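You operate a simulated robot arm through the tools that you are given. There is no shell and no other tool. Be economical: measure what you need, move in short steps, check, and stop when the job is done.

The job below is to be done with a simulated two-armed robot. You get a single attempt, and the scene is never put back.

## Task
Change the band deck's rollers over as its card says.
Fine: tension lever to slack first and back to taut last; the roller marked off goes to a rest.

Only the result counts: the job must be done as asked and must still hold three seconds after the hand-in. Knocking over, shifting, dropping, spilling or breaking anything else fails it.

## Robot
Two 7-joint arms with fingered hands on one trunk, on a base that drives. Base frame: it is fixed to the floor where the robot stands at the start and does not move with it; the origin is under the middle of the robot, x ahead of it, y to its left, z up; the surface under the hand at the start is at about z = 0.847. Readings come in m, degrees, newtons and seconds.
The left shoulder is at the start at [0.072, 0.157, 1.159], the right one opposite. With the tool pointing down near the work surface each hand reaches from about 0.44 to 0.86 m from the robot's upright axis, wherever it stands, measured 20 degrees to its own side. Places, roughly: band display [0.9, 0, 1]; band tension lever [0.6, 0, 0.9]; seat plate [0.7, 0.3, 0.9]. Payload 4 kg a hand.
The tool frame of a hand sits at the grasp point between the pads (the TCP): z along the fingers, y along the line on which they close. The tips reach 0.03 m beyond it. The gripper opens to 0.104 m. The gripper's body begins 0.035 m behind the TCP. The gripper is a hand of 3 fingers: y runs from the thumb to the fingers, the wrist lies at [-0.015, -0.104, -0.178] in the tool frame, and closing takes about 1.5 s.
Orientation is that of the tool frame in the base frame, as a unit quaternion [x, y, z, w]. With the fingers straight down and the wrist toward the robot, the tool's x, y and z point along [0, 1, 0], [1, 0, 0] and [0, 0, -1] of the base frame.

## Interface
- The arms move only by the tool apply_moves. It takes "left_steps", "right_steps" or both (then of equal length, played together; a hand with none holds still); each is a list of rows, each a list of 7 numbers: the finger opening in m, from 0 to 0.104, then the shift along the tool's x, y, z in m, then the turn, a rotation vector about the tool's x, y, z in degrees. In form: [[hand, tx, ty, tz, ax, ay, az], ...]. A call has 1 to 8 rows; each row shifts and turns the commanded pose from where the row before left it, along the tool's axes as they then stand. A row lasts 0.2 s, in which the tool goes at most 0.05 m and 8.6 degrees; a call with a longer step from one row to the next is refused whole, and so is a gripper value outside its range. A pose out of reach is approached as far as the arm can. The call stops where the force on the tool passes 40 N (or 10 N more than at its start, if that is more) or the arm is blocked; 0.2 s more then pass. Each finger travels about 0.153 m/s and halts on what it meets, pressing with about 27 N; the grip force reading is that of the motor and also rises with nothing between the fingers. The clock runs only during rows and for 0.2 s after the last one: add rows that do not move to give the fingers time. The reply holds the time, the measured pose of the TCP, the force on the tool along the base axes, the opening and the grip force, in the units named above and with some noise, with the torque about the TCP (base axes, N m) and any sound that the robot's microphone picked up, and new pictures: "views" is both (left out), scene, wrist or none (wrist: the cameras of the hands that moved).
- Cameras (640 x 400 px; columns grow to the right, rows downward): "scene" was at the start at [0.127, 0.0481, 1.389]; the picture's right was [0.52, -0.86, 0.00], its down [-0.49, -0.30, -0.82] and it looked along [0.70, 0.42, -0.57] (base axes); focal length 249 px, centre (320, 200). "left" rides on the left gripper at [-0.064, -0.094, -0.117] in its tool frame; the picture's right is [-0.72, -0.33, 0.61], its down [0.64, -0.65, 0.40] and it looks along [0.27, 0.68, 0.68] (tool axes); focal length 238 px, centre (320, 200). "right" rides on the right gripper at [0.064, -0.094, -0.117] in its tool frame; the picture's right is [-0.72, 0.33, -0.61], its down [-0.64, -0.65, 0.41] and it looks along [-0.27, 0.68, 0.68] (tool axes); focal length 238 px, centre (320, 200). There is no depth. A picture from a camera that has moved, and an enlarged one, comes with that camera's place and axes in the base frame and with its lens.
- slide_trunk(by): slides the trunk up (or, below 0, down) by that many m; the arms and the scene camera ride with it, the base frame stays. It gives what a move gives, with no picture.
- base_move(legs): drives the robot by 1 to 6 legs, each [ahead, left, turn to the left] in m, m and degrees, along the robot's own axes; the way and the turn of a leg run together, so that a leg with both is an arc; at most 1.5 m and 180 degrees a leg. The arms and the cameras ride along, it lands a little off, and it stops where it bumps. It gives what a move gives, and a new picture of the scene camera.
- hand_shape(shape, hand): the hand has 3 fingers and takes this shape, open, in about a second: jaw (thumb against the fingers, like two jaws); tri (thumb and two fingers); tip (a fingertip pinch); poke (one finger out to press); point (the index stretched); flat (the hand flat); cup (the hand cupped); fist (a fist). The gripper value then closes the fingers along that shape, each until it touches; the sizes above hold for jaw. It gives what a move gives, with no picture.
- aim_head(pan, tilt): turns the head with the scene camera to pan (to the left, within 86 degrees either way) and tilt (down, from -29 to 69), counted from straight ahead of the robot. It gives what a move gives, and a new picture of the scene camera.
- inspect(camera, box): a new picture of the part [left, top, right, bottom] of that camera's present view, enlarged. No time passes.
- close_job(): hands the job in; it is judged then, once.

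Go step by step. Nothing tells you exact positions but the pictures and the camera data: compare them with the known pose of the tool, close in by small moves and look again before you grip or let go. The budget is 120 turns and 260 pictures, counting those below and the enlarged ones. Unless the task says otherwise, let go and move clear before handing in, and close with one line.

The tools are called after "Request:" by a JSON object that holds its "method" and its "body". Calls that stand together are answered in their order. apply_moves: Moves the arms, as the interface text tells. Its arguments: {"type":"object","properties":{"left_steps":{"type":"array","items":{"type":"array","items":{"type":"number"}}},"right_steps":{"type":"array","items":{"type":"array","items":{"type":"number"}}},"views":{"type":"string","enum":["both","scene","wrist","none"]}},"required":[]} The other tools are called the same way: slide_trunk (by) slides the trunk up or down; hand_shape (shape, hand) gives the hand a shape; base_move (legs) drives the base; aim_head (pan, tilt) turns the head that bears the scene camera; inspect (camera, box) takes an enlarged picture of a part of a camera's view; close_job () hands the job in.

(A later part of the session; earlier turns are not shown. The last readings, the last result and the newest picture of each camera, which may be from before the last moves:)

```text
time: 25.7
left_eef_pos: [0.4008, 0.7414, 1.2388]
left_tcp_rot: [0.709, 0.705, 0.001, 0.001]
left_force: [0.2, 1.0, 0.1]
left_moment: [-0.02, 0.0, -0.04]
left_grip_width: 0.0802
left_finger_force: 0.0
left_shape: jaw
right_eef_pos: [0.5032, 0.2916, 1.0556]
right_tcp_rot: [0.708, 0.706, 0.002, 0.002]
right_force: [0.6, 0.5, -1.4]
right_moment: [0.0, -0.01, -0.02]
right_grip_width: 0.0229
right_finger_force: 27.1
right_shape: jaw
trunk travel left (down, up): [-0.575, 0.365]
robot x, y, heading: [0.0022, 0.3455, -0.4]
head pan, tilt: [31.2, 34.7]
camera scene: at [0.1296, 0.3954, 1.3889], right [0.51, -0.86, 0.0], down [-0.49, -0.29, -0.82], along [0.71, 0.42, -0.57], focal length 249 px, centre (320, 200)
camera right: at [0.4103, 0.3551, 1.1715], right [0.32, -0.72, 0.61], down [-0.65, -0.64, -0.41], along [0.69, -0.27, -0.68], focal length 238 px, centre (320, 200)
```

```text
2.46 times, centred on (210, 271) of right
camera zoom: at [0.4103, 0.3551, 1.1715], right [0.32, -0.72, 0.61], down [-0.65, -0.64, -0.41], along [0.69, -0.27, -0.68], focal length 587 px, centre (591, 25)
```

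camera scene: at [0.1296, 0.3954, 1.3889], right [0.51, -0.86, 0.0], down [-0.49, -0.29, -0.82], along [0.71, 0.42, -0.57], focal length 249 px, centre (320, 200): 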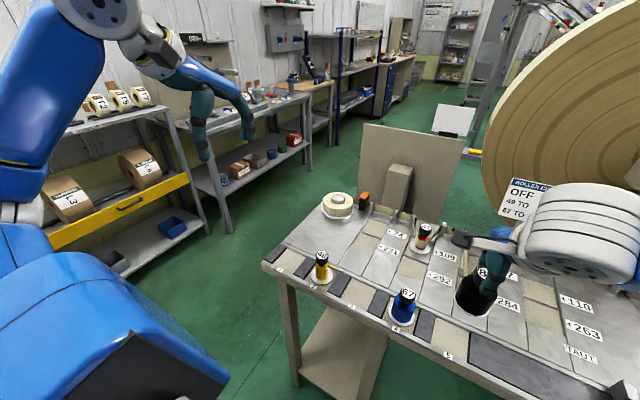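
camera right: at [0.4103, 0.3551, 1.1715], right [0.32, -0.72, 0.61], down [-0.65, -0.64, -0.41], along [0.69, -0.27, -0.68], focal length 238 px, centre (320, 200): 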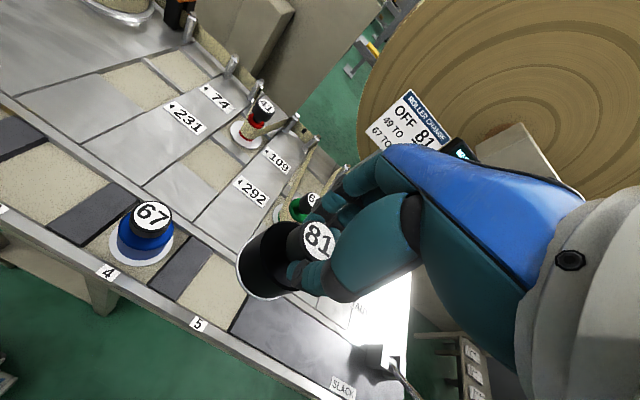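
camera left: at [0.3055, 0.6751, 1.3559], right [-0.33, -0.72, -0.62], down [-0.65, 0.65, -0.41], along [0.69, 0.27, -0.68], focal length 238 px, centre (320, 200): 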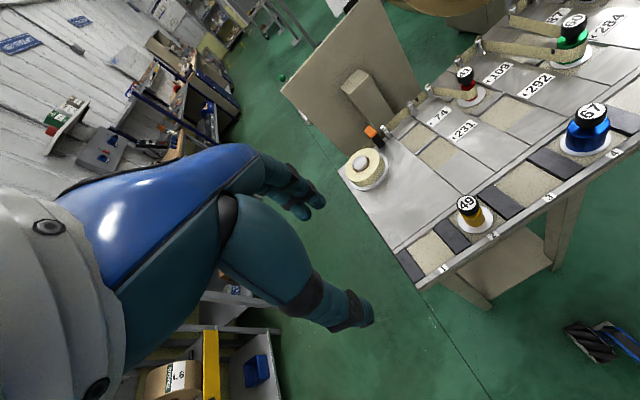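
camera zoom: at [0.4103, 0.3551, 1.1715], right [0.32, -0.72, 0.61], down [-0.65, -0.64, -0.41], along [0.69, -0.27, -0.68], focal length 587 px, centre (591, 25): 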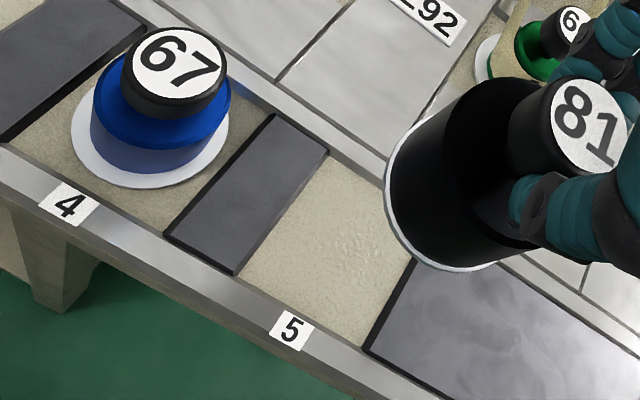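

By plane projection the flange is about 0.06 m across and fits the 0.067 m rest, and the roller is centred at (0.500, 0.293). I lower it gently.

Request:
{"method": "apply_moves", "body": {"right_steps": [[0.01, 0.001, 0, 0.03, 0, 0, 0], [0.01, 0, 0, 0.03, 0, 0, 0], [0.01, 0, 0, 0.03, 0, 0, 0], [0.01, 0, 0, 0.02, 0, 0, 0], [0.01, 0, 0, 0.006, 0, 0, 0]], "views": "wrist"}}

Request:
{"method": "inspect", "body": {"camera": "scene", "box": [380, 240, 540, 380]}}

```text
time: 26.9
left_eef_pos: [0.4004, 0.7391, 1.2394]
left_tcp_rot: [0.709, 0.705, 0.002, 0.0]
left_force: [0.9, -0.6, -0.3]
left_moment: [0.0, 0.01, 0.01]
left_grip_width: 0.0804
left_finger_force: 0.1
left_shape: jaw
right_eef_pos: [0.5063, 0.2894, 0.9409]
right_tcp_rot: [0.708, 0.706, 0.002, 0.0]
right_force: [0.5, -1.2, -1.3]
right_moment: [0.03, 0.02, 0.02]
right_grip_width: 0.0227
right_finger_force: 27.2
right_shape: jaw
trunk travel left (down, up): [-0.575, 0.365]
robot x, y, heading: [0.0019, 0.346, -0.6]
head pan, tilt: [31.2, 34.7]
camera right: at [0.4114, 0.3529, 1.0574], right [0.32, -0.72, 0.61], down [-0.65, -0.64, -0.41], along [0.69, -0.27, -0.68], focal length 238 px, centre (320, 200)
```

right: 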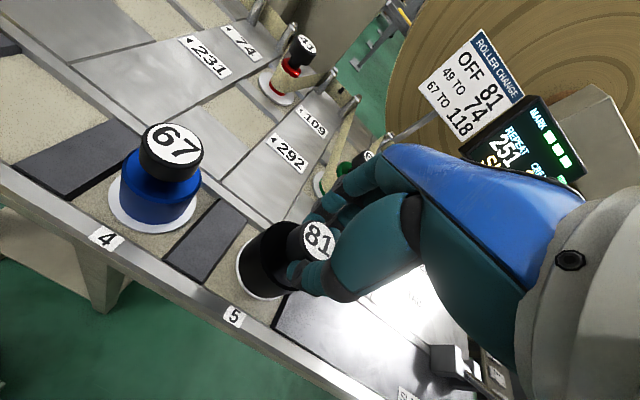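

```text
2.86 times, centred on (460, 310) of scene
camera zoom: at [0.1293, 0.3924, 1.389], right [0.51, -0.86, 0.0], down [-0.49, -0.29, -0.82], along [0.71, 0.42, -0.57], focal length 712 px, centre (-80, -114)
```

zoom: 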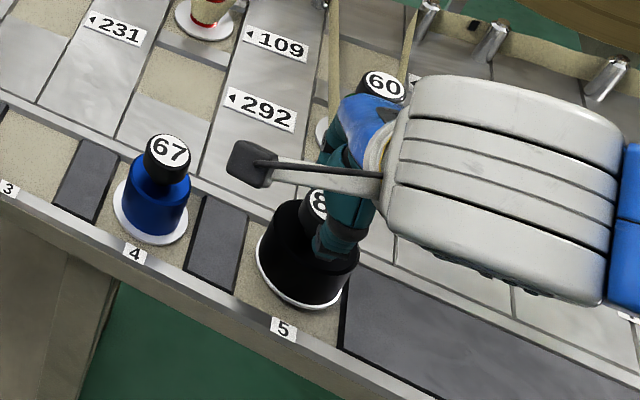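

The flange is about 1 cm above the rest and roughly centred. I correct by 3 mm and set it down.

Request:
{"method": "apply_moves", "body": {"right_steps": [[0.01, 0.002, -0.004, 0.002, 0, 0, 0], [0.01, 0, 0, 0.003, 0, 0, 0], [0.01, 0, 0, 0.003, 0, 0, 0], [0.01, 0, 0, 0.002, 0, 0, 0]], "views": "wrist"}}

Request:
{"method": "inspect", "body": {"camera": "scene", "box": [420, 270, 520, 370]}}

```text
time: 27.9
left_eef_pos: [0.4008, 0.7382, 1.2407]
left_tcp_rot: [0.709, 0.705, 0.001, 0.001]
left_force: [0.5, 0.6, 0.3]
left_moment: [0.0, -0.04, 0.01]
left_grip_width: 0.0804
left_finger_force: 0.0
left_shape: jaw
right_eef_pos: [0.4998, 0.2918, 0.9306]
right_tcp_rot: [0.709, 0.705, 0.003, 0.001]
right_force: [-0.3, -0.1, 1.7]
right_moment: [-0.01, -0.02, 0.02]
right_grip_width: 0.0226
right_finger_force: 26.6
right_shape: jaw
trunk travel left (down, up): [-0.575, 0.365]
robot x, y, heading: [0.0048, 0.3477, -0.4]
head pan, tilt: [31.2, 34.7]
camera right: at [0.4067, 0.3557, 1.0476], right [0.32, -0.72, 0.61], down [-0.65, -0.64, -0.41], along [0.69, -0.27, -0.68], focal length 238 px, centre (320, 200)
```

right: 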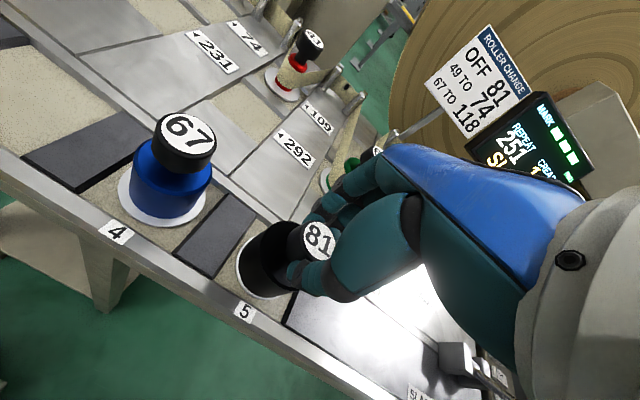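

```text
4.00 times, centred on (470, 320) of scene
camera zoom: at [0.1284, 0.3926, 1.3892], right [0.51, -0.86, 0.0], down [-0.49, -0.29, -0.82], along [0.71, 0.42, -0.57], focal length 996 px, centre (-280, -280)
```

zoom: 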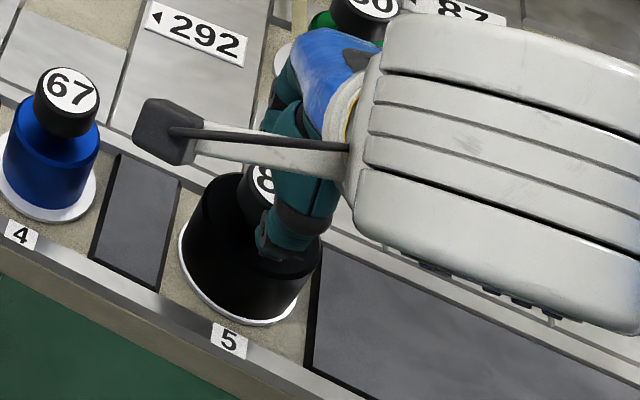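

The force has turned to light contact (+1.7 N), so the roller is down in the rest. I open and rise straight up.

Request:
{"method": "apply_moves", "body": {"right_steps": [[0.01, 0, 0, 0.001, 0, 0, 0], [0.05, 0, 0, 0, 0, 0, 0], [0.07, 0, 0, 0, 0, 0, 0], [0.07, 0, 0, 0, 0, 0, 0], [0.07, 0, 0, -0.03, 0, 0, 0], [0.07, 0, 0, -0.04, 0, 0, 0], [0.07, 0, 0, -0.03, 0, 0, 0]], "views": "both"}}

```text
time: 29.5
left_eef_pos: [0.3992, 0.7384, 1.2395]
left_tcp_rot: [0.708, 0.706, 0.002, 0.0]
left_force: [0.0, 0.3, 0.0]
left_moment: [-0.06, -0.01, 0.03]
left_grip_width: 0.0803
left_finger_force: 0.2
left_shape: jaw
right_eef_pos: [0.4984, 0.2915, 1.031]
right_tcp_rot: [0.709, 0.706, 0.001, 0.001]
right_force: [0.0, -0.2, -0.3]
right_moment: [0.0, 0.0, 0.0]
right_grip_width: 0.0695
right_finger_force: 0.0
right_shape: jaw
trunk travel left (down, up): [-0.575, 0.365]
robot x, y, heading: [0.0006, 0.3459, -0.3]
head pan, tilt: [31.2, 34.7]
camera scene: at [0.1285, 0.3928, 1.389], right [0.51, -0.86, 0.0], down [-0.49, -0.29, -0.82], along [0.71, 0.42, -0.57], focal length 249 px, centre (320, 200)
camera right: at [0.4055, 0.3546, 1.1468], right [0.32, -0.72, 0.61], down [-0.65, -0.64, -0.41], along [0.69, -0.27, -0.68], focal length 238 px, centre (320, 200)
```

scene: 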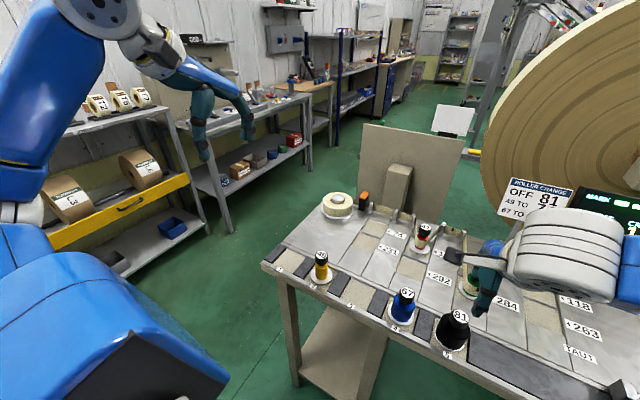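
right: 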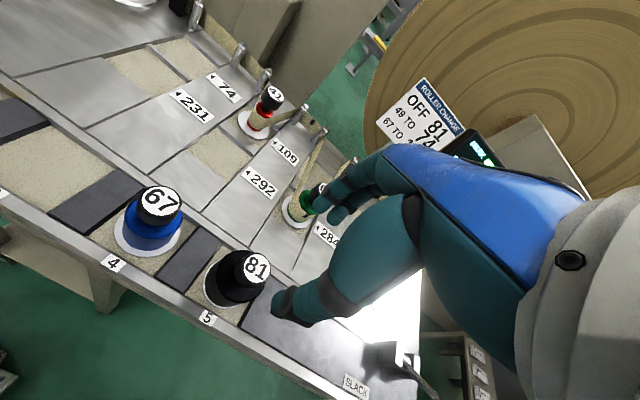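

Roller 81 rests at 5. Next I move over roller 67 at (0.4997, 0.397).

Request:
{"method": "apply_moves", "body": {"right_steps": [[0.07, 0.035, 0.001, 0, 0, 0, 0], [0.07, 0.035, 0.001, 0, 0, 0, 0], [0.07, 0.035, 0, 0, 0, 0, 0], [0.07, 0, 0, 0, 0, 0, 0]], "views": "wrist"}}

```text
time: 30.5
left_eef_pos: [0.4007, 0.7378, 1.2402]
left_tcp_rot: [0.709, 0.705, 0.002, 0.0]
left_force: [-0.4, 0.3, 0.8]
left_moment: [0.06, 0.02, 0.02]
left_grip_width: 0.0803
left_finger_force: 0.1
left_shape: jaw
right_eef_pos: [0.5031, 0.3967, 1.0288]
right_tcp_rot: [0.708, 0.706, 0.003, 0.0]
right_force: [0.3, -0.2, -0.3]
right_moment: [0.02, -0.01, -0.02]
right_grip_width: 0.0697
right_finger_force: 0.0
right_shape: jaw
trunk travel left (down, up): [-0.575, 0.365]
robot x, y, heading: [0.0038, 0.3484, -0.2]
head pan, tilt: [31.2, 34.7]
camera right: at [0.4092, 0.459, 1.1449], right [0.32, -0.72, 0.61], down [-0.65, -0.64, -0.41], along [0.69, -0.27, -0.68], focal length 238 px, centre (320, 200)
```

right: 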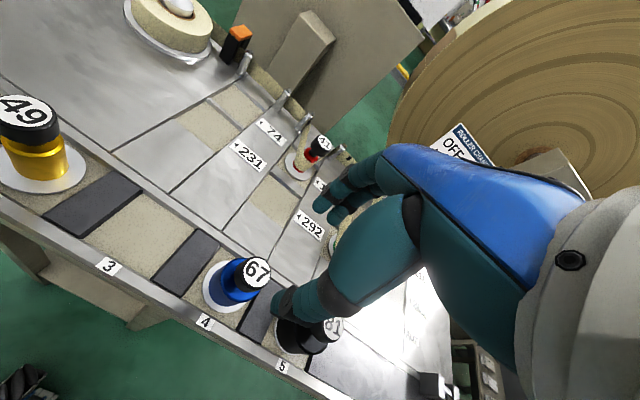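

The cap of 67 sights at (0.500, 0.398). I descend and close on it.

Request:
{"method": "apply_moves", "body": {"right_steps": [[0.07, 0.001, -0.002, 0.03, 0, 0, 0], [0.07, 0, 0, 0.03, 0, 0, 0], [0.07, 0, 0, 0.03, 0, 0, 0], [0.07, 0, 0, 0.007, 0, 0, 0]], "views": "both"}}

```text
time: 31.5
left_eef_pos: [0.3991, 0.738, 1.24]
left_tcp_rot: [0.709, 0.705, 0.002, 0.001]
left_force: [0.1, 0.0, 0.9]
left_moment: [0.04, -0.02, -0.03]
left_grip_width: 0.0803
left_finger_force: 0.1
left_shape: jaw
right_eef_pos: [0.4998, 0.3958, 0.9327]
right_tcp_rot: [0.709, 0.705, 0.002, 0.0]
right_force: [-0.7, 0.0, 0.4]
right_moment: [0.0, 0.02, -0.03]
right_grip_width: 0.0696
right_finger_force: 0.1
right_shape: jaw
trunk travel left (down, up): [-0.575, 0.365]
robot x, y, heading: [0.0046, 0.3438, -0.7]
head pan, tilt: [31.2, 34.7]
camera scene: at [0.1293, 0.3931, 1.389], right [0.51, -0.86, 0.0], down [-0.49, -0.29, -0.82], along [0.71, 0.42, -0.57], focal length 249 px, centre (320, 200)
camera right: at [0.4073, 0.4596, 1.0495], right [0.32, -0.72, 0.61], down [-0.65, -0.64, -0.41], along [0.69, -0.27, -0.68], focal length 238 px, centre (320, 200)
```

scene: 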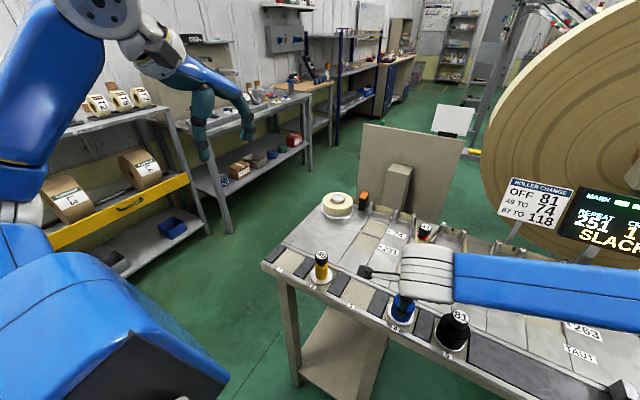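
right: 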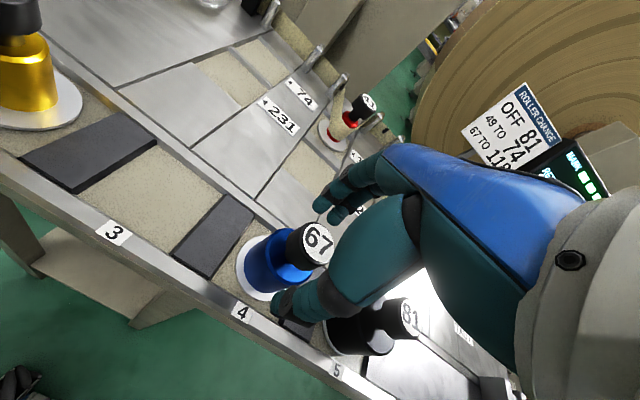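

The cap is bracketed the same way as before. I close, then lift straight up.

Request:
{"method": "apply_moves", "body": {"right_steps": [[0.04, 0, 0, 0, 0, 0, 0], [0.02, 0, 0, 0, 0, 0, 0], [0.01, 0, 0, 0, 0, 0, 0], [0.01, 0, 0, 0, 0, 0, 0], [0.01, 0, 0, -0.02, 0, 0, 0], [0.01, 0, 0, -0.04, 0, 0, 0], [0.01, 0, 0, -0.04, 0, 0, 0], [0.01, 0, 0, -0.035, 0, 0, 0]], "views": "wrist"}}

```text
time: 33.3
left_eef_pos: [0.3986, 0.7378, 1.2402]
left_tcp_rot: [0.709, 0.705, 0.001, 0.0]
left_force: [-0.7, -0.4, -0.5]
left_moment: [0.0, -0.04, 0.0]
left_grip_width: 0.0803
left_finger_force: 0.0
left_shape: jaw
right_eef_pos: [0.5028, 0.3986, 1.0693]
right_tcp_rot: [0.708, 0.706, 0.002, 0.0]
right_force: [-0.2, 0.3, -1.8]
right_moment: [0.0, 0.0, 0.03]
right_grip_width: 0.0233
right_finger_force: 27.0
right_shape: jaw
trunk travel left (down, up): [-0.575, 0.365]
robot x, y, heading: [0.003, 0.3446, -0.4]
head pan, tilt: [31.2, 34.7]
camera right: at [0.4076, 0.4612, 1.1853], right [0.32, -0.72, 0.61], down [-0.65, -0.64, -0.41], along [0.69, -0.27, -0.68], focal length 238 px, centre (320, 200)
```

right: 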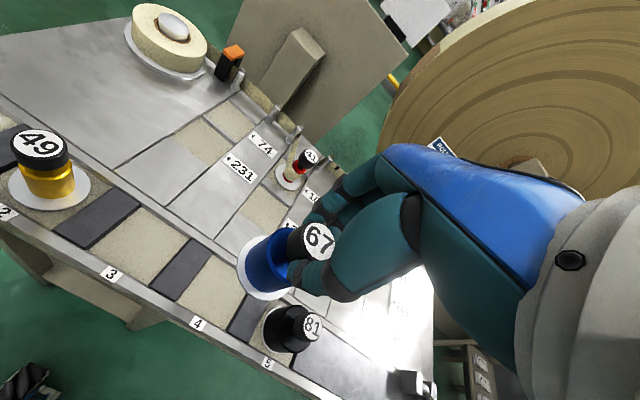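

Roller 67 is in hand. I carry it high over to pocket 118.

Request:
{"method": "apply_moves", "body": {"right_steps": [[0.01, -0.035, 0.025, 0, 0, 0, 0], [0.01, -0.037, 0.03, 0, 0, 0, 0], [0.01, -0.037, 0.03, 0, 0, 0, 0], [0.01, -0.037, 0.03, 0, 0, 0, 0], [0.01, -0.037, 0.03, 0, 0, 0, 0], [0.01, -0.037, 0.03, 0, 0, 0, 0], [0.01, -0.037, 0.03, 0, 0, 0, 0], [0.01, -0.025, 0.028, 0, 0, 0, 0]], "views": "both"}}

Request:
{"method": "inspect", "body": {"camera": "scene", "box": [480, 220, 640, 320]}}

```text
time: 35.1
left_eef_pos: [0.4025, 0.7374, 1.2401]
left_tcp_rot: [0.708, 0.706, 0.001, 0.0]
left_force: [0.7, 0.1, 0.3]
left_moment: [-0.03, 0.07, 0.0]
left_grip_width: 0.0799
left_finger_force: 0.1
left_shape: jaw
right_eef_pos: [0.7342, 0.1133, 1.0675]
right_tcp_rot: [0.708, 0.706, 0.0, 0.0]
right_force: [-0.6, -0.6, -1.0]
right_moment: [-0.04, 0.0, 0.0]
right_grip_width: 0.0234
right_finger_force: 26.4
right_shape: jaw
trunk travel left (down, up): [-0.575, 0.365]
robot x, y, heading: [0.0037, 0.3444, -0.7]
head pan, tilt: [31.2, 34.7]
camera scene: at [0.1311, 0.3915, 1.3888], right [0.51, -0.86, 0.0], down [-0.49, -0.29, -0.82], along [0.7, 0.42, -0.57], focal length 249 px, centre (320, 200)
camera right: at [0.6409, 0.1761, 1.1832], right [0.32, -0.72, 0.61], down [-0.65, -0.64, -0.41], along [0.68, -0.27, -0.68], focal length 238 px, centre (320, 200)
```

scene: 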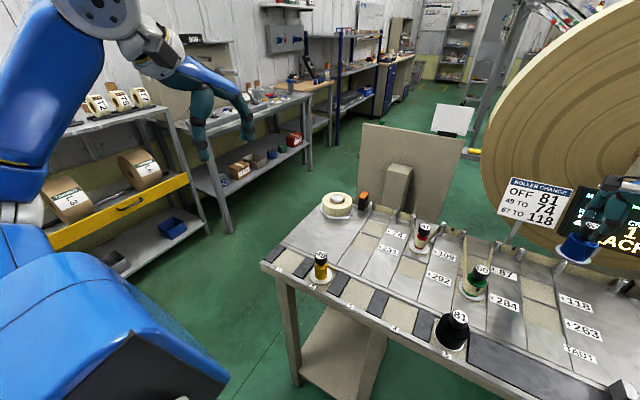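
right: 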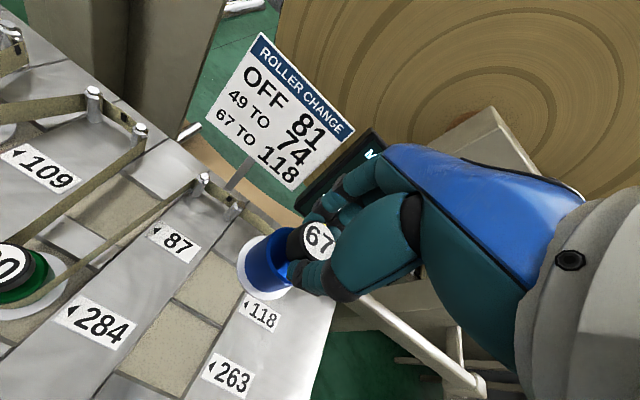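

```text
4.00 times, centred on (560, 270) of scene
camera zoom: at [0.1311, 0.3915, 1.3888], right [0.51, -0.86, 0.0], down [-0.49, -0.29, -0.82], along [0.7, 0.42, -0.57], focal length 996 px, centre (-640, -80)
```

zoom: 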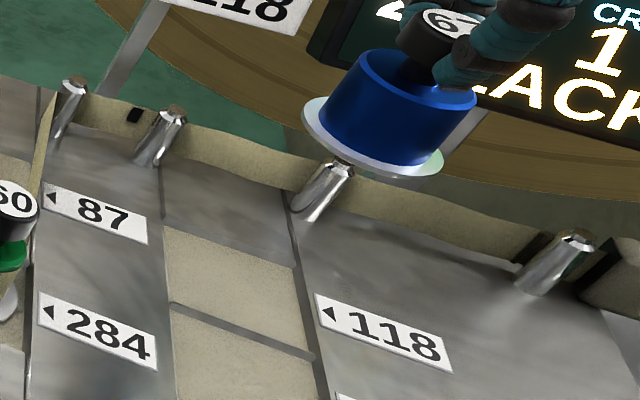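

Pocket 118 is centred at about (0.737, 0.117), and the roller is 4 mm short on both axes. I correct and lower to just above the seat.

Request:
{"method": "apply_moves", "body": {"right_steps": [[0.01, 0.004, 0.004, 0.02, 0, 0, 0], [0.01, 0, 0, 0.03, 0, 0, 0], [0.01, 0, 0, 0.03, 0, 0, 0], [0.01, 0, 0, 0.03, 0, 0, 0], [0.01, 0, 0, 0.012, 0, 0, 0]], "views": "wrist"}}

Request:
{"method": "inspect", "body": {"camera": "scene", "box": [480, 220, 640, 320]}}

```text
time: 36.3
left_eef_pos: [0.3995, 0.7387, 1.2395]
left_tcp_rot: [0.709, 0.706, 0.001, -0.001]
left_force: [0.1, 0.4, 0.5]
left_moment: [0.02, 0.02, 0.04]
left_grip_width: 0.0802
left_finger_force: 0.1
left_shape: jaw
right_eef_pos: [0.7362, 0.1192, 0.9453]
right_tcp_rot: [0.709, 0.705, 0.002, 0.0]
right_force: [0.5, -0.7, -1.6]
right_moment: [-0.05, 0.01, 0.0]
right_grip_width: 0.0231
right_finger_force: 27.0
right_shape: jaw
trunk travel left (down, up): [-0.575, 0.365]
robot x, y, heading: [-0.001, 0.3453, -0.5]
head pan, tilt: [31.2, 34.7]
camera right: at [0.6435, 0.1806, 1.0618], right [0.32, -0.72, 0.61], down [-0.65, -0.64, -0.41], along [0.68, -0.27, -0.68], focal length 238 px, centre (320, 200)
```

right: 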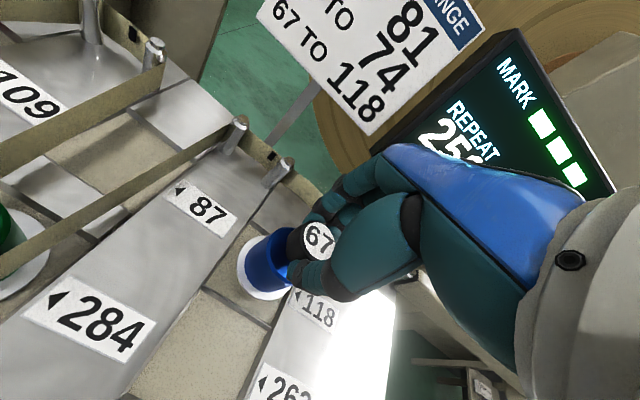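

```text
4.00 times, centred on (560, 270) of scene
camera zoom: at [0.1302, 0.3918, 1.389], right [0.51, -0.86, 0.0], down [-0.49, -0.29, -0.82], along [0.7, 0.42, -0.57], focal length 996 px, centre (-640, -80)
```

zoom: 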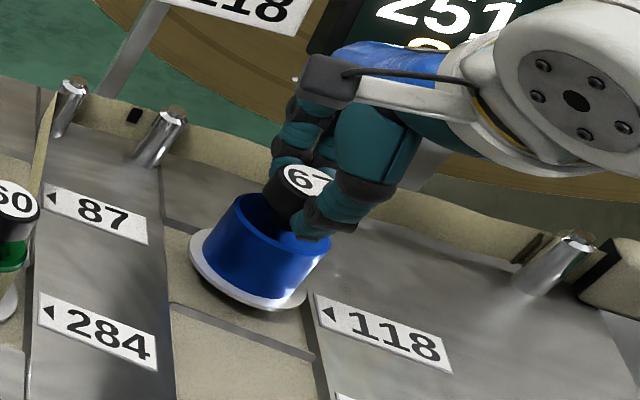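

It is lined up over the pocket. I lower it the last 14 mm in small steps.

Request:
{"method": "apply_moves", "body": {"right_steps": [[0.01, -0.001, 0.001, 0.005, 0, 0, 0], [0.01, 0, 0, 0.004, 0, 0, 0], [0.01, 0, 0, 0.003, 0, 0, 0], [0.01, 0, 0, 0.002, 0, 0, 0], [0.01, 0, 0, 0, 0, 0, 0]], "views": "none"}}

Request:
{"method": "inspect", "body": {"camera": "scene", "box": [480, 220, 640, 320]}}

```text
time: 37.5
left_eef_pos: [0.4, 0.7386, 1.2403]
left_tcp_rot: [0.709, 0.705, 0.002, 0.0]
left_force: [-0.8, -1.0, 0.0]
left_moment: [0.01, -0.01, -0.06]
left_grip_width: 0.0803
left_finger_force: 0.0
left_shape: jaw
right_eef_pos: [0.7387, 0.117, 0.9336]
right_tcp_rot: [0.708, 0.706, 0.003, 0.002]
right_force: [-0.2, -0.1, 0.7]
right_moment: [0.03, 0.03, 0.03]
right_grip_width: 0.0234
right_finger_force: 26.8
right_shape: jaw
trunk travel left (down, up): [-0.575, 0.365]
robot x, y, heading: [0.0003, 0.344, -0.3]
head pan, tilt: [31.2, 34.7]
```

```text
4.00 times, centred on (560, 270) of scene
camera zoom: at [0.129, 0.392, 1.3891], right [0.51, -0.86, 0.0], down [-0.49, -0.29, -0.82], along [0.71, 0.42, -0.57], focal length 996 px, centre (-640, -80)
```

zoom: 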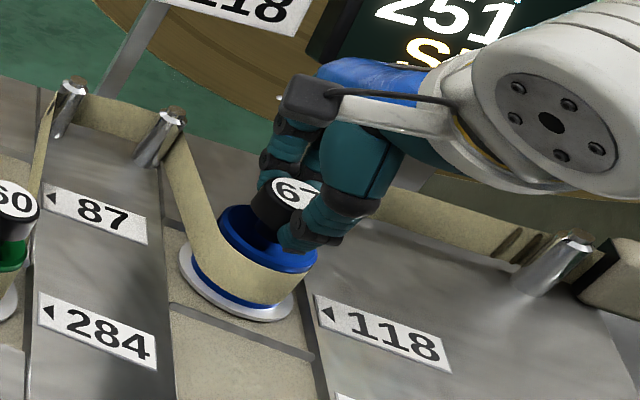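

The band has threaded round roller 67. I release, rise clear and tuck the hand back for driving.

Request:
{"method": "apply_moves", "body": {"right_steps": [[0.05, 0, 0, 0, 0, 0, 0], [0.07, 0, 0, 0, 0, 0, 0], [0.07, 0, 0, 0, 0, 0, 0], [0.07, 0, 0, -0.04, 0, 0, 0], [0.07, 0, 0, -0.045, 0, 0, 0], [0.07, 0, -0.03, -0.04, 0, 0, 0], [0.07, 0, -0.04, -0.03, 0, 0, 0], [0.07, 0, -0.045, -0.02, 0, 0, 0]], "views": "scene"}}

Request:
{"method": "inspect", "body": {"camera": "scene", "box": [480, 160, 640, 320]}}

Request:
{"method": "apply_moves", "body": {"right_steps": [[0.07, 0, -0.045, 0, 0, 0, 0], [0.07, 0, -0.045, 0, 0, 0, 0], [0.07, 0, -0.02, 0, 0, 0, 0]], "views": "none"}}

Request:
{"method": "base_move", "body": {"legs": [[0, 0.37, 0]]}}

```text
time: 39.3
left_eef_pos: [0.3988, 0.7384, 1.2418]
left_tcp_rot: [0.709, 0.705, 0.003, 0.001]
left_force: [-0.9, 0.1, 1.2]
left_moment: [-0.02, 0.02, -0.01]
left_grip_width: 0.08
left_finger_force: 0.1
left_shape: jaw
right_eef_pos: [0.622, 0.116, 1.1076]
right_tcp_rot: [0.708, 0.706, 0.003, 0.0]
right_force: [-0.5, 0.6, 0.3]
right_moment: [-0.01, 0.0, 0.02]
right_grip_width: 0.0695
right_finger_force: 0.0
right_shape: jaw
trunk travel left (down, up): [-0.575, 0.365]
robot x, y, heading: [0.0025, 0.3477, -0.5]
head pan, tilt: [31.2, 34.7]
camera scene: at [0.1268, 0.3909, 1.3893], right [0.51, -0.86, 0.0], down [-0.49, -0.29, -0.82], along [0.71, 0.42, -0.57], focal length 249 px, centre (320, 200)
```

scene: 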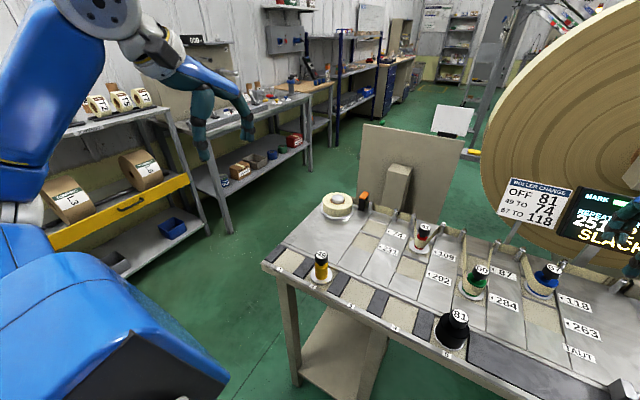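

```text
2.50 times, centred on (560, 240) of scene
camera zoom: at [0.1268, 0.3909, 1.3893], right [0.51, -0.86, 0.0], down [-0.49, -0.29, -0.82], along [0.71, 0.42, -0.57], focal length 623 px, centre (-280, 100)
```

zoom: 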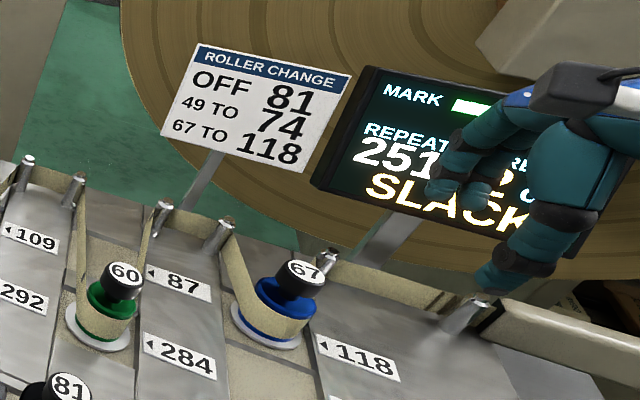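

```text
time: 40.1
left_eef_pos: [0.4006, 0.7361, 1.2407]
left_tcp_rot: [0.709, 0.705, 0.001, 0.0]
left_force: [0.2, 0.2, -0.9]
left_moment: [-0.01, 0.0, 0.01]
left_grip_width: 0.0799
left_finger_force: 0.1
left_shape: jaw
right_eef_pos: [0.5123, 0.1161, 1.1076]
right_tcp_rot: [0.709, 0.706, 0.003, 0.0]
right_force: [0.4, 0.3, -0.1]
right_moment: [0.0, 0.0, 0.03]
right_grip_width: 0.0698
right_finger_force: 0.1
right_shape: jaw
trunk travel left (down, up): [-0.575, 0.365]
robot x, y, heading: [0.0056, 0.3453, -0.3]
head pan, tilt: [31.2, 34.7]
```

```text
time: 42.5
left_eef_pos: [0.3959, 1.1115, 1.2416]
left_tcp_rot: [0.704, 0.71, 0.004, 0.0]
left_force: [-1.0, -0.1, 0.3]
left_moment: [0.03, -0.03, 0.01]
left_grip_width: 0.0801
left_finger_force: 0.1
left_shape: jaw
right_eef_pos: [0.5158, 0.4892, 1.1062]
right_tcp_rot: [0.704, 0.71, 0.004, -0.001]
right_force: [0.0, -0.1, -0.1]
right_moment: [0.0, 0.03, -0.03]
right_grip_width: 0.0696
right_finger_force: 0.1
right_shape: jaw
trunk travel left (down, up): [-0.575, 0.365]
robot x, y, heading: [-0.0006, 0.7176, 0.3]
head pan, tilt: [31.2, 34.7]
camera scene: at [0.1286, 0.7595, 1.3892], right [0.52, -0.85, 0.0], down [-0.49, -0.29, -0.82], along [0.7, 0.43, -0.57], focal length 249 px, centre (320, 200)
```

scene: 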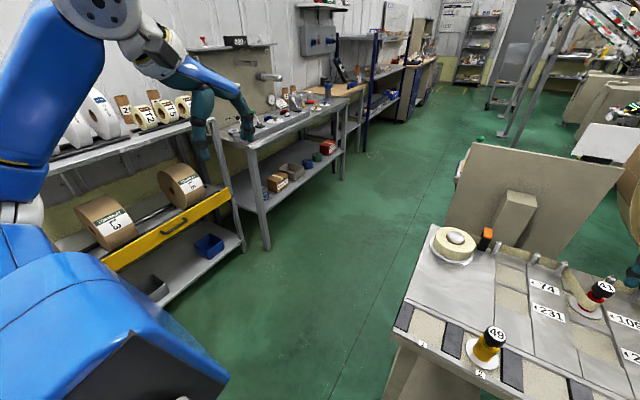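

Base at y ≈ 0.72. I turn the head toward the deck and move the right hand over roller 49.

Request:
{"method": "aim_head", "body": {"pan": -5, "tilt": 42}}

Request:
{"method": "apply_moves", "body": {"right_steps": [[0.07, 0.04, -0.005, 0, 0, 0, 0], [0.07, 0.04, -0.005, 0.01, 0, 0, 0], [0.07, 0.038, -0.005, 0.02, 0, 0, 0], [0.07, 0, 0, 0.03, 0, 0, 0], [0.07, 0, 0, 0.015, 0, 0, 0]], "views": "both"}}

```text
time: 43.5
left_eef_pos: [0.3945, 1.1147, 1.2406]
left_tcp_rot: [0.704, 0.71, 0.003, 0.001]
left_force: [-0.3, -0.3, 0.5]
left_moment: [0.02, -0.01, 0.03]
left_grip_width: 0.0802
left_finger_force: 0.1
left_shape: jaw
right_eef_pos: [0.5136, 0.4937, 1.1068]
right_tcp_rot: [0.704, 0.71, 0.003, 0.001]
right_force: [-1.0, 0.3, -0.1]
right_moment: [-0.02, -0.02, -0.01]
right_grip_width: 0.07
right_finger_force: 0.1
right_shape: jaw
trunk travel left (down, up): [-0.575, 0.365]
robot x, y, heading: [0.0035, 0.7163, 0.4]
head pan, tilt: [-5.0, 42.0]
camera scene: at [0.1365, 0.7118, 1.3782], right [-0.08, -1.0, 0.0], down [-0.67, 0.05, -0.74], along [0.74, -0.06, -0.67], focal length 249 px, centre (320, 200)
```

scene: 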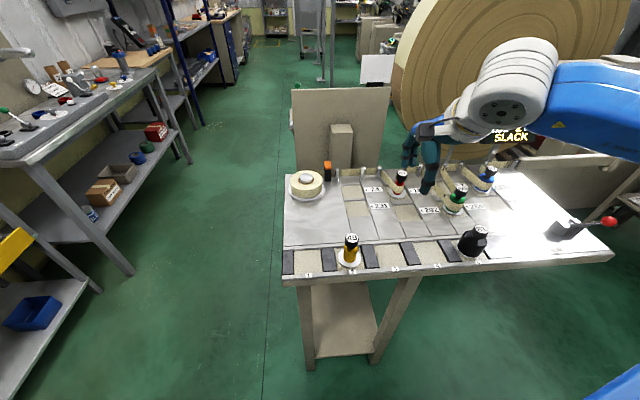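

```text
time: 44.7
left_eef_pos: [0.3939, 1.1136, 1.2411]
left_tcp_rot: [0.705, 0.709, 0.002, 0.001]
left_force: [-0.3, -0.5, 0.4]
left_moment: [-0.03, -0.01, 0.01]
left_grip_width: 0.0803
left_finger_force: 0.1
left_shape: jaw
right_eef_pos: [0.4989, 0.6109, 1.0322]
right_tcp_rot: [0.704, 0.71, 0.003, 0.001]
right_force: [0.0, -0.5, -0.2]
right_moment: [0.02, 0.0, -0.03]
right_grip_width: 0.0698
right_finger_force: 0.1
right_shape: jaw
trunk travel left (down, up): [-0.575, 0.365]
robot x, y, heading: [0.0014, 0.7206, 0.4]
head pan, tilt: [-5.0, 42.0]
camera scene: at [0.1368, 0.7101, 1.3781], right [-0.08, -1.0, 0.0], down [-0.67, 0.05, -0.74], along [0.74, -0.06, -0.67], focal length 249 px, centre (320, 200)
camera right: at [0.4033, 0.6723, 1.1486], right [0.33, -0.72, 0.61], down [-0.64, -0.65, -0.41], along [0.69, -0.26, -0.68], focal length 238 px, centre (320, 200)
```

scene: 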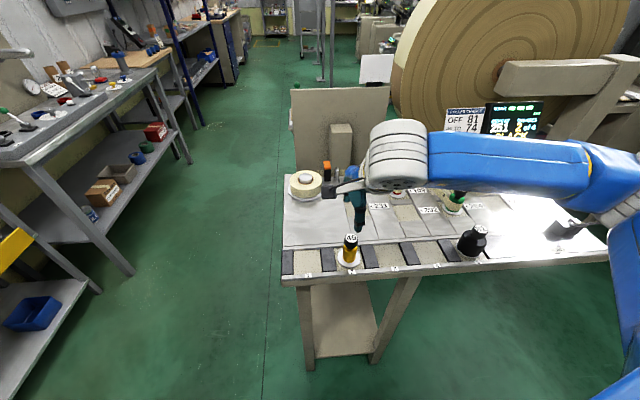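
right: 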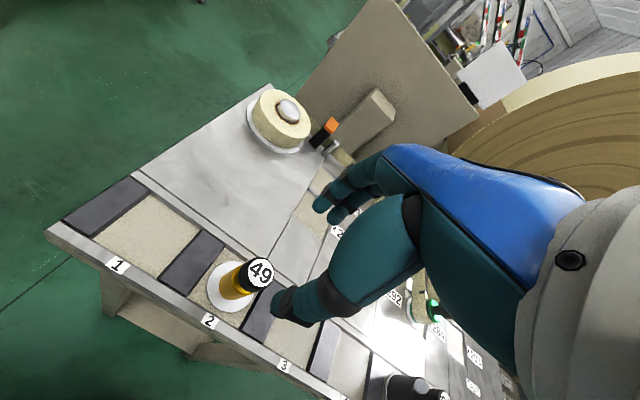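

Roller 49's cap is at (0.500, 0.6095), just below the hand. I descend and check.

Request:
{"method": "apply_moves", "body": {"right_steps": [[0.07, -0.001, 0.001, 0.03, 0, 0, 0], [0.07, 0, 0, 0.03, 0, 0, 0], [0.07, 0, 0, 0.03, 0, 0, 0], [0.07, 0, 0, 0.009, 0, 0, 0]], "views": "wrist"}}

```text
time: 45.7
left_eef_pos: [0.394, 1.1155, 1.2408]
left_tcp_rot: [0.704, 0.71, 0.002, 0.002]
left_force: [0.1, 0.7, -0.7]
left_moment: [0.02, -0.01, -0.03]
left_grip_width: 0.0801
left_finger_force: 0.0
left_shape: jaw
right_eef_pos: [0.5006, 0.6117, 0.9338]
right_tcp_rot: [0.704, 0.71, 0.002, 0.001]
right_force: [-0.6, -0.2, -0.4]
right_moment: [0.01, 0.01, -0.02]
right_grip_width: 0.0697
right_finger_force: 0.1
right_shape: jaw
trunk travel left (down, up): [-0.575, 0.365]
robot x, y, heading: [0.0036, 0.7174, 0.0]
head pan, tilt: [-5.0, 42.0]
camera right: at [0.4061, 0.6742, 1.0492], right [0.33, -0.72, 0.61], down [-0.65, -0.65, -0.41], along [0.69, -0.26, -0.68], focal length 238 px, centre (320, 200)
```

right: 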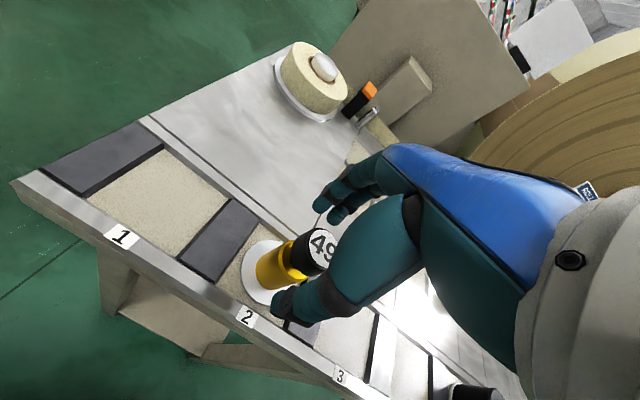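

The cap is about 2 mm to the right of the hand. I nudge over, close and lift.

Request:
{"method": "apply_moves", "body": {"right_steps": [[0.05, -0.002, 0, 0, 0, 0, 0], [0.03, 0, 0, 0, 0, 0, 0], [0.01, 0, 0, 0, 0, 0, 0], [0.01, 0, 0, 0, 0, 0, 0], [0.01, 0, 0, -0.02, 0, 0, 0], [0.01, 0, 0, -0.04, 0, 0, 0], [0.01, 0, 0, -0.04, 0, 0, 0], [0.01, 0, 0, -0.035, 0, 0, 0]], "views": "both"}}

Request:
{"method": "inspect", "body": {"camera": "scene", "box": [280, 150, 440, 280]}}

```text
time: 47.5
left_eef_pos: [0.393, 1.1153, 1.2406]
left_tcp_rot: [0.705, 0.71, 0.002, 0.001]
left_force: [-0.3, 1.0, 0.1]
left_moment: [-0.01, 0.03, 0.0]
left_grip_width: 0.0805
left_finger_force: 0.0
left_shape: jaw
right_eef_pos: [0.5015, 0.6091, 1.0689]
right_tcp_rot: [0.704, 0.71, 0.002, 0.001]
right_force: [-0.6, 0.4, -1.1]
right_moment: [0.0, 0.02, 0.0]
right_grip_width: 0.0193
right_finger_force: 27.5
right_shape: jaw
trunk travel left (down, up): [-0.575, 0.365]
robot x, y, heading: [0.0034, 0.7165, 0.2]
head pan, tilt: [-5.0, 42.0]
camera scene: at [0.1364, 0.7124, 1.3781], right [-0.08, -1.0, 0.0], down [-0.67, 0.05, -0.74], along [0.74, -0.06, -0.67], focal length 249 px, centre (320, 200)
camera right: at [0.4064, 0.6713, 1.1843], right [0.33, -0.72, 0.61], down [-0.65, -0.65, -0.41], along [0.69, -0.26, -0.68], focal length 238 px, centre (320, 200)
```

scene: 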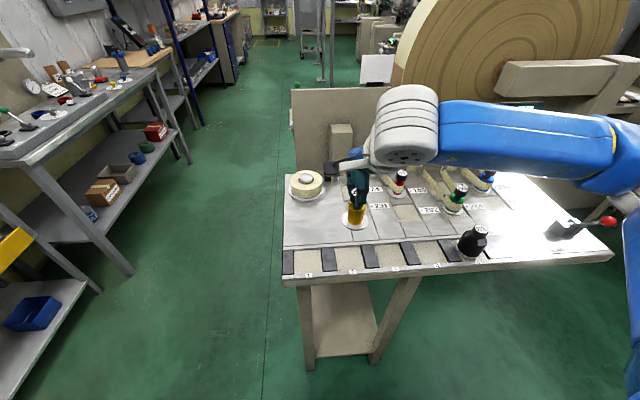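
right: 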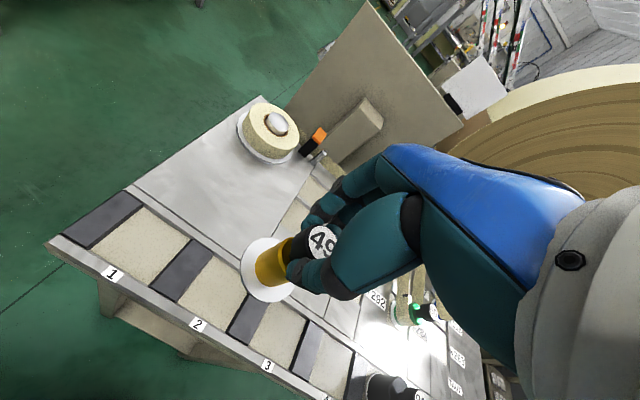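

```text
3.08 times, centred on (360, 215) of scene
camera zoom: at [0.1364, 0.7124, 1.3781], right [-0.08, -1.0, 0.0], down [-0.67, 0.05, -0.74], along [0.74, -0.06, -0.67], focal length 766 px, centre (197, 154)
```

zoom: 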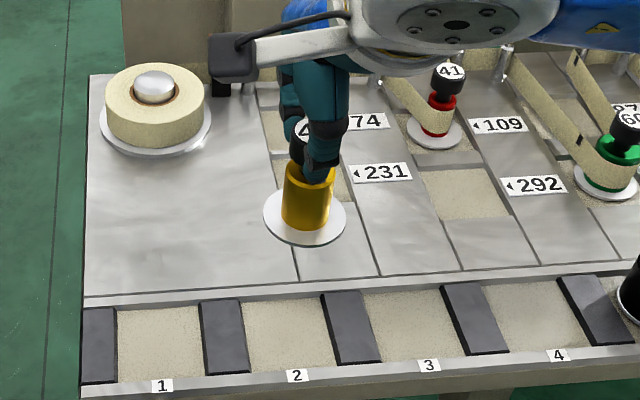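

Roller 49 is in hand. I carry it partway toward pocket 74 and look at clearance to the box behind.

Request:
{"method": "apply_moves", "body": {"right_steps": [[0.01, -0.01, 0.03, -0.01, 0, 0, 0], [0.01, -0.012, 0.03, 0, 0, 0, 0], [0.01, -0.012, 0.03, 0, 0, 0, 0], [0.01, -0.012, 0.03, 0, 0, 0, 0], [0.01, -0.012, 0.03, 0, 0, 0, 0], [0.01, 0, 0.02, 0, 0, 0, 0]], "views": "both"}}

Request:
{"method": "inspect", "body": {"camera": "scene", "box": [280, 110, 440, 240]}}

Request:
{"method": "inspect", "body": {"camera": "right", "box": [160, 100, 400, 320]}}

Request:
{"method": "inspect", "body": {"camera": "left", "box": [320, 0, 640, 200]}}

```text
time: 48.9
left_eef_pos: [0.3952, 1.1165, 1.2397]
left_tcp_rot: [0.705, 0.709, 0.001, 0.0]
left_force: [0.4, -1.0, 0.0]
left_moment: [0.0, 0.0, 0.0]
left_grip_width: 0.0802
left_finger_force: 0.1
left_shape: jaw
right_eef_pos: [0.6715, 0.5538, 1.0776]
right_tcp_rot: [0.703, 0.711, 0.002, 0.001]
right_force: [-0.1, 0.7, -1.2]
right_moment: [0.0, 0.0, 0.01]
right_grip_width: 0.0193
right_finger_force: 27.2
right_shape: jaw
trunk travel left (down, up): [-0.575, 0.365]
robot x, y, heading: [0.0036, 0.7181, 0.1]
head pan, tilt: [-5.0, 42.0]
camera scene: at [0.1383, 0.7123, 1.378], right [-0.08, -1.0, 0.0], down [-0.67, 0.05, -0.74], along [0.74, -0.06, -0.67], focal length 249 px, centre (320, 200)
camera right: at [0.5772, 0.6156, 1.1934], right [0.33, -0.72, 0.61], down [-0.64, -0.65, -0.41], along [0.69, -0.26, -0.68], focal length 238 px, centre (320, 200)
```

scene: 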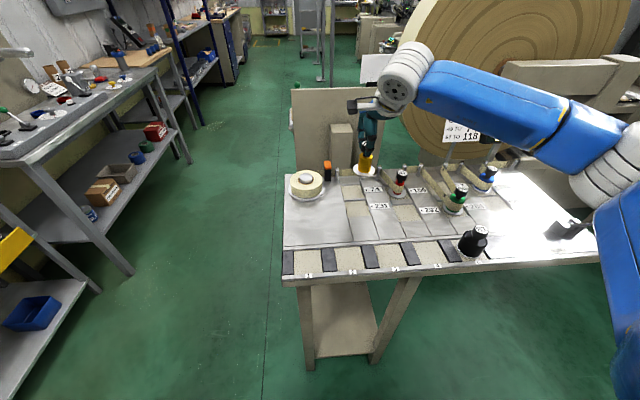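
right: 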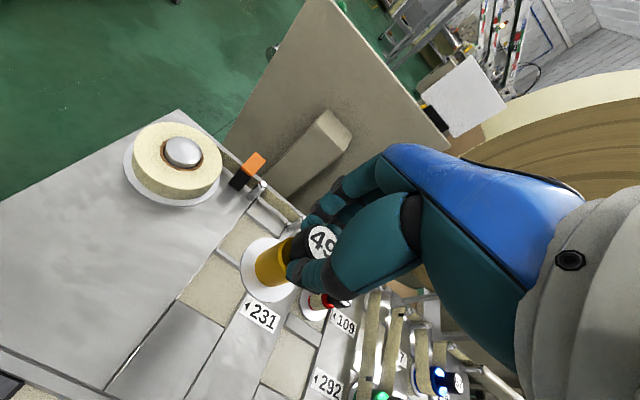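

```text
3.08 times, centred on (360, 175) of scene
camera zoom: at [0.1383, 0.7123, 1.378], right [-0.08, -1.0, 0.0], down [-0.67, 0.05, -0.74], along [0.74, -0.06, -0.67], focal length 766 px, centre (197, 277)
```

zoom: 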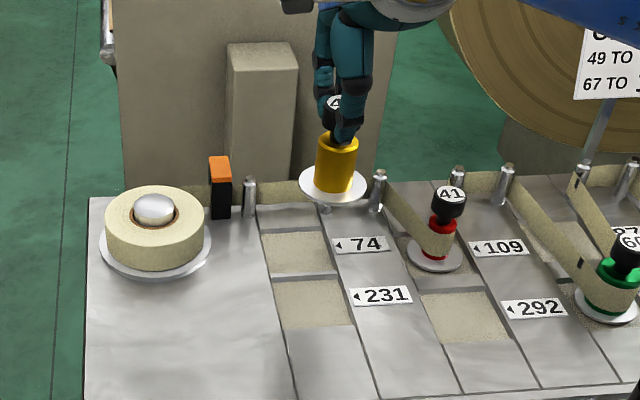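

```text
1.82 times, centred on (280, 210) of right
camera zoom: at [0.5772, 0.6156, 1.1934], right [0.33, -0.72, 0.61], down [-0.64, -0.65, -0.41], along [0.69, -0.26, -0.68], focal length 433 px, centre (393, 182)
```

zoom: 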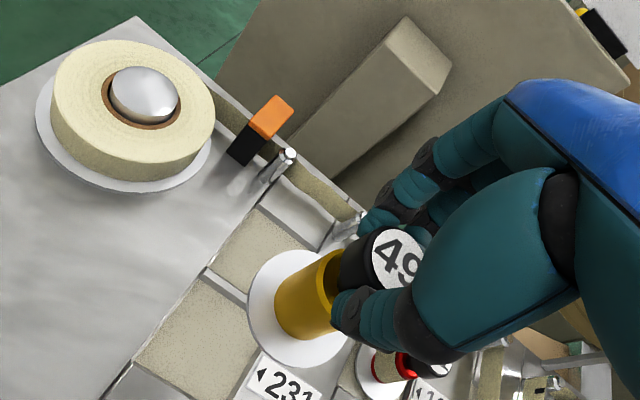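

```text
2.00 times, centred on (480, 100) of left
camera zoom: at [0.3015, 1.0504, 1.356], right [-0.32, -0.72, -0.62], down [-0.66, 0.64, -0.41], along [0.68, 0.27, -0.68], focal length 477 px, centre (0, 400)
```

zoom: 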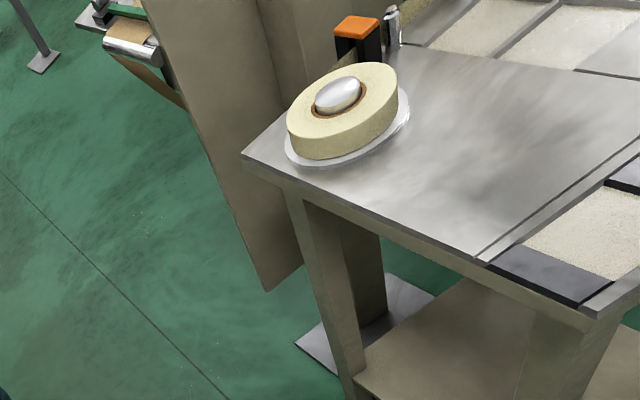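

Pocket 74 is centred at about (0.757, 0.5545), and the post behind stands beyond x = 0.87, so there is clearance. I move over the pocket and lower partway.

Request:
{"method": "apply_moves", "body": {"right_steps": [[0.01, 0, 0.03, 0, 0, 0, 0], [0.01, 0, 0.03, 0, 0, 0, 0], [0.01, 0, 0.0255, 0, 0, 0, 0], [0.01, 0, 0, 0.03, 0, 0, 0], [0.01, 0, 0, 0.03, 0, 0, 0], [0.01, 0, 0, 0.025, 0, 0, 0], [0.01, 0, 0, 0, 0, 0, 0]], "views": "wrist"}}

Request:
{"method": "inspect", "body": {"camera": "scene", "box": [310, 140, 430, 230]}}

```text
time: 50.5
left_eef_pos: [0.3945, 1.1148, 1.2416]
left_tcp_rot: [0.705, 0.709, 0.002, 0.002]
left_force: [-0.3, -0.1, 0.4]
left_moment: [-0.01, 0.01, 0.01]
left_grip_width: 0.0801
left_finger_force: 0.1
left_shape: jaw
right_eef_pos: [0.7557, 0.5554, 0.9935]
right_tcp_rot: [0.703, 0.711, 0.003, 0.001]
right_force: [-0.6, 0.3, -1.2]
right_moment: [-0.01, 0.01, 0.02]
right_grip_width: 0.0193
right_finger_force: 27.0
right_shape: jaw
trunk travel left (down, up): [-0.575, 0.365]
robot x, y, heading: [0.0027, 0.7171, 0.1]
head pan, tilt: [-5.0, 42.0]
camera right: at [0.6615, 0.6174, 1.1102], right [0.33, -0.72, 0.61], down [-0.64, -0.65, -0.41], along [0.69, -0.26, -0.68], focal length 238 px, centre (320, 200)
```

right: 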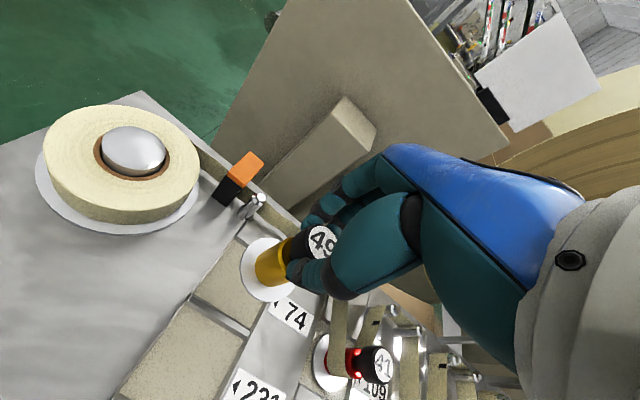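

```text
4.44 times, centred on (370, 185) of scene
camera zoom: at [0.1374, 0.7123, 1.3781], right [-0.08, -1.0, 0.0], down [-0.67, 0.05, -0.74], along [0.74, -0.06, -0.67], focal length 1107 px, centre (98, 267)
```

zoom: 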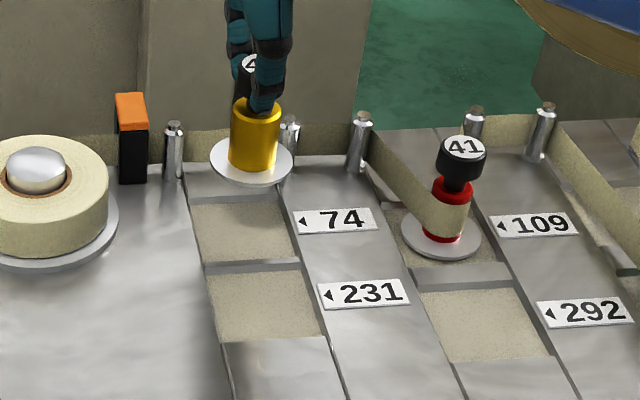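

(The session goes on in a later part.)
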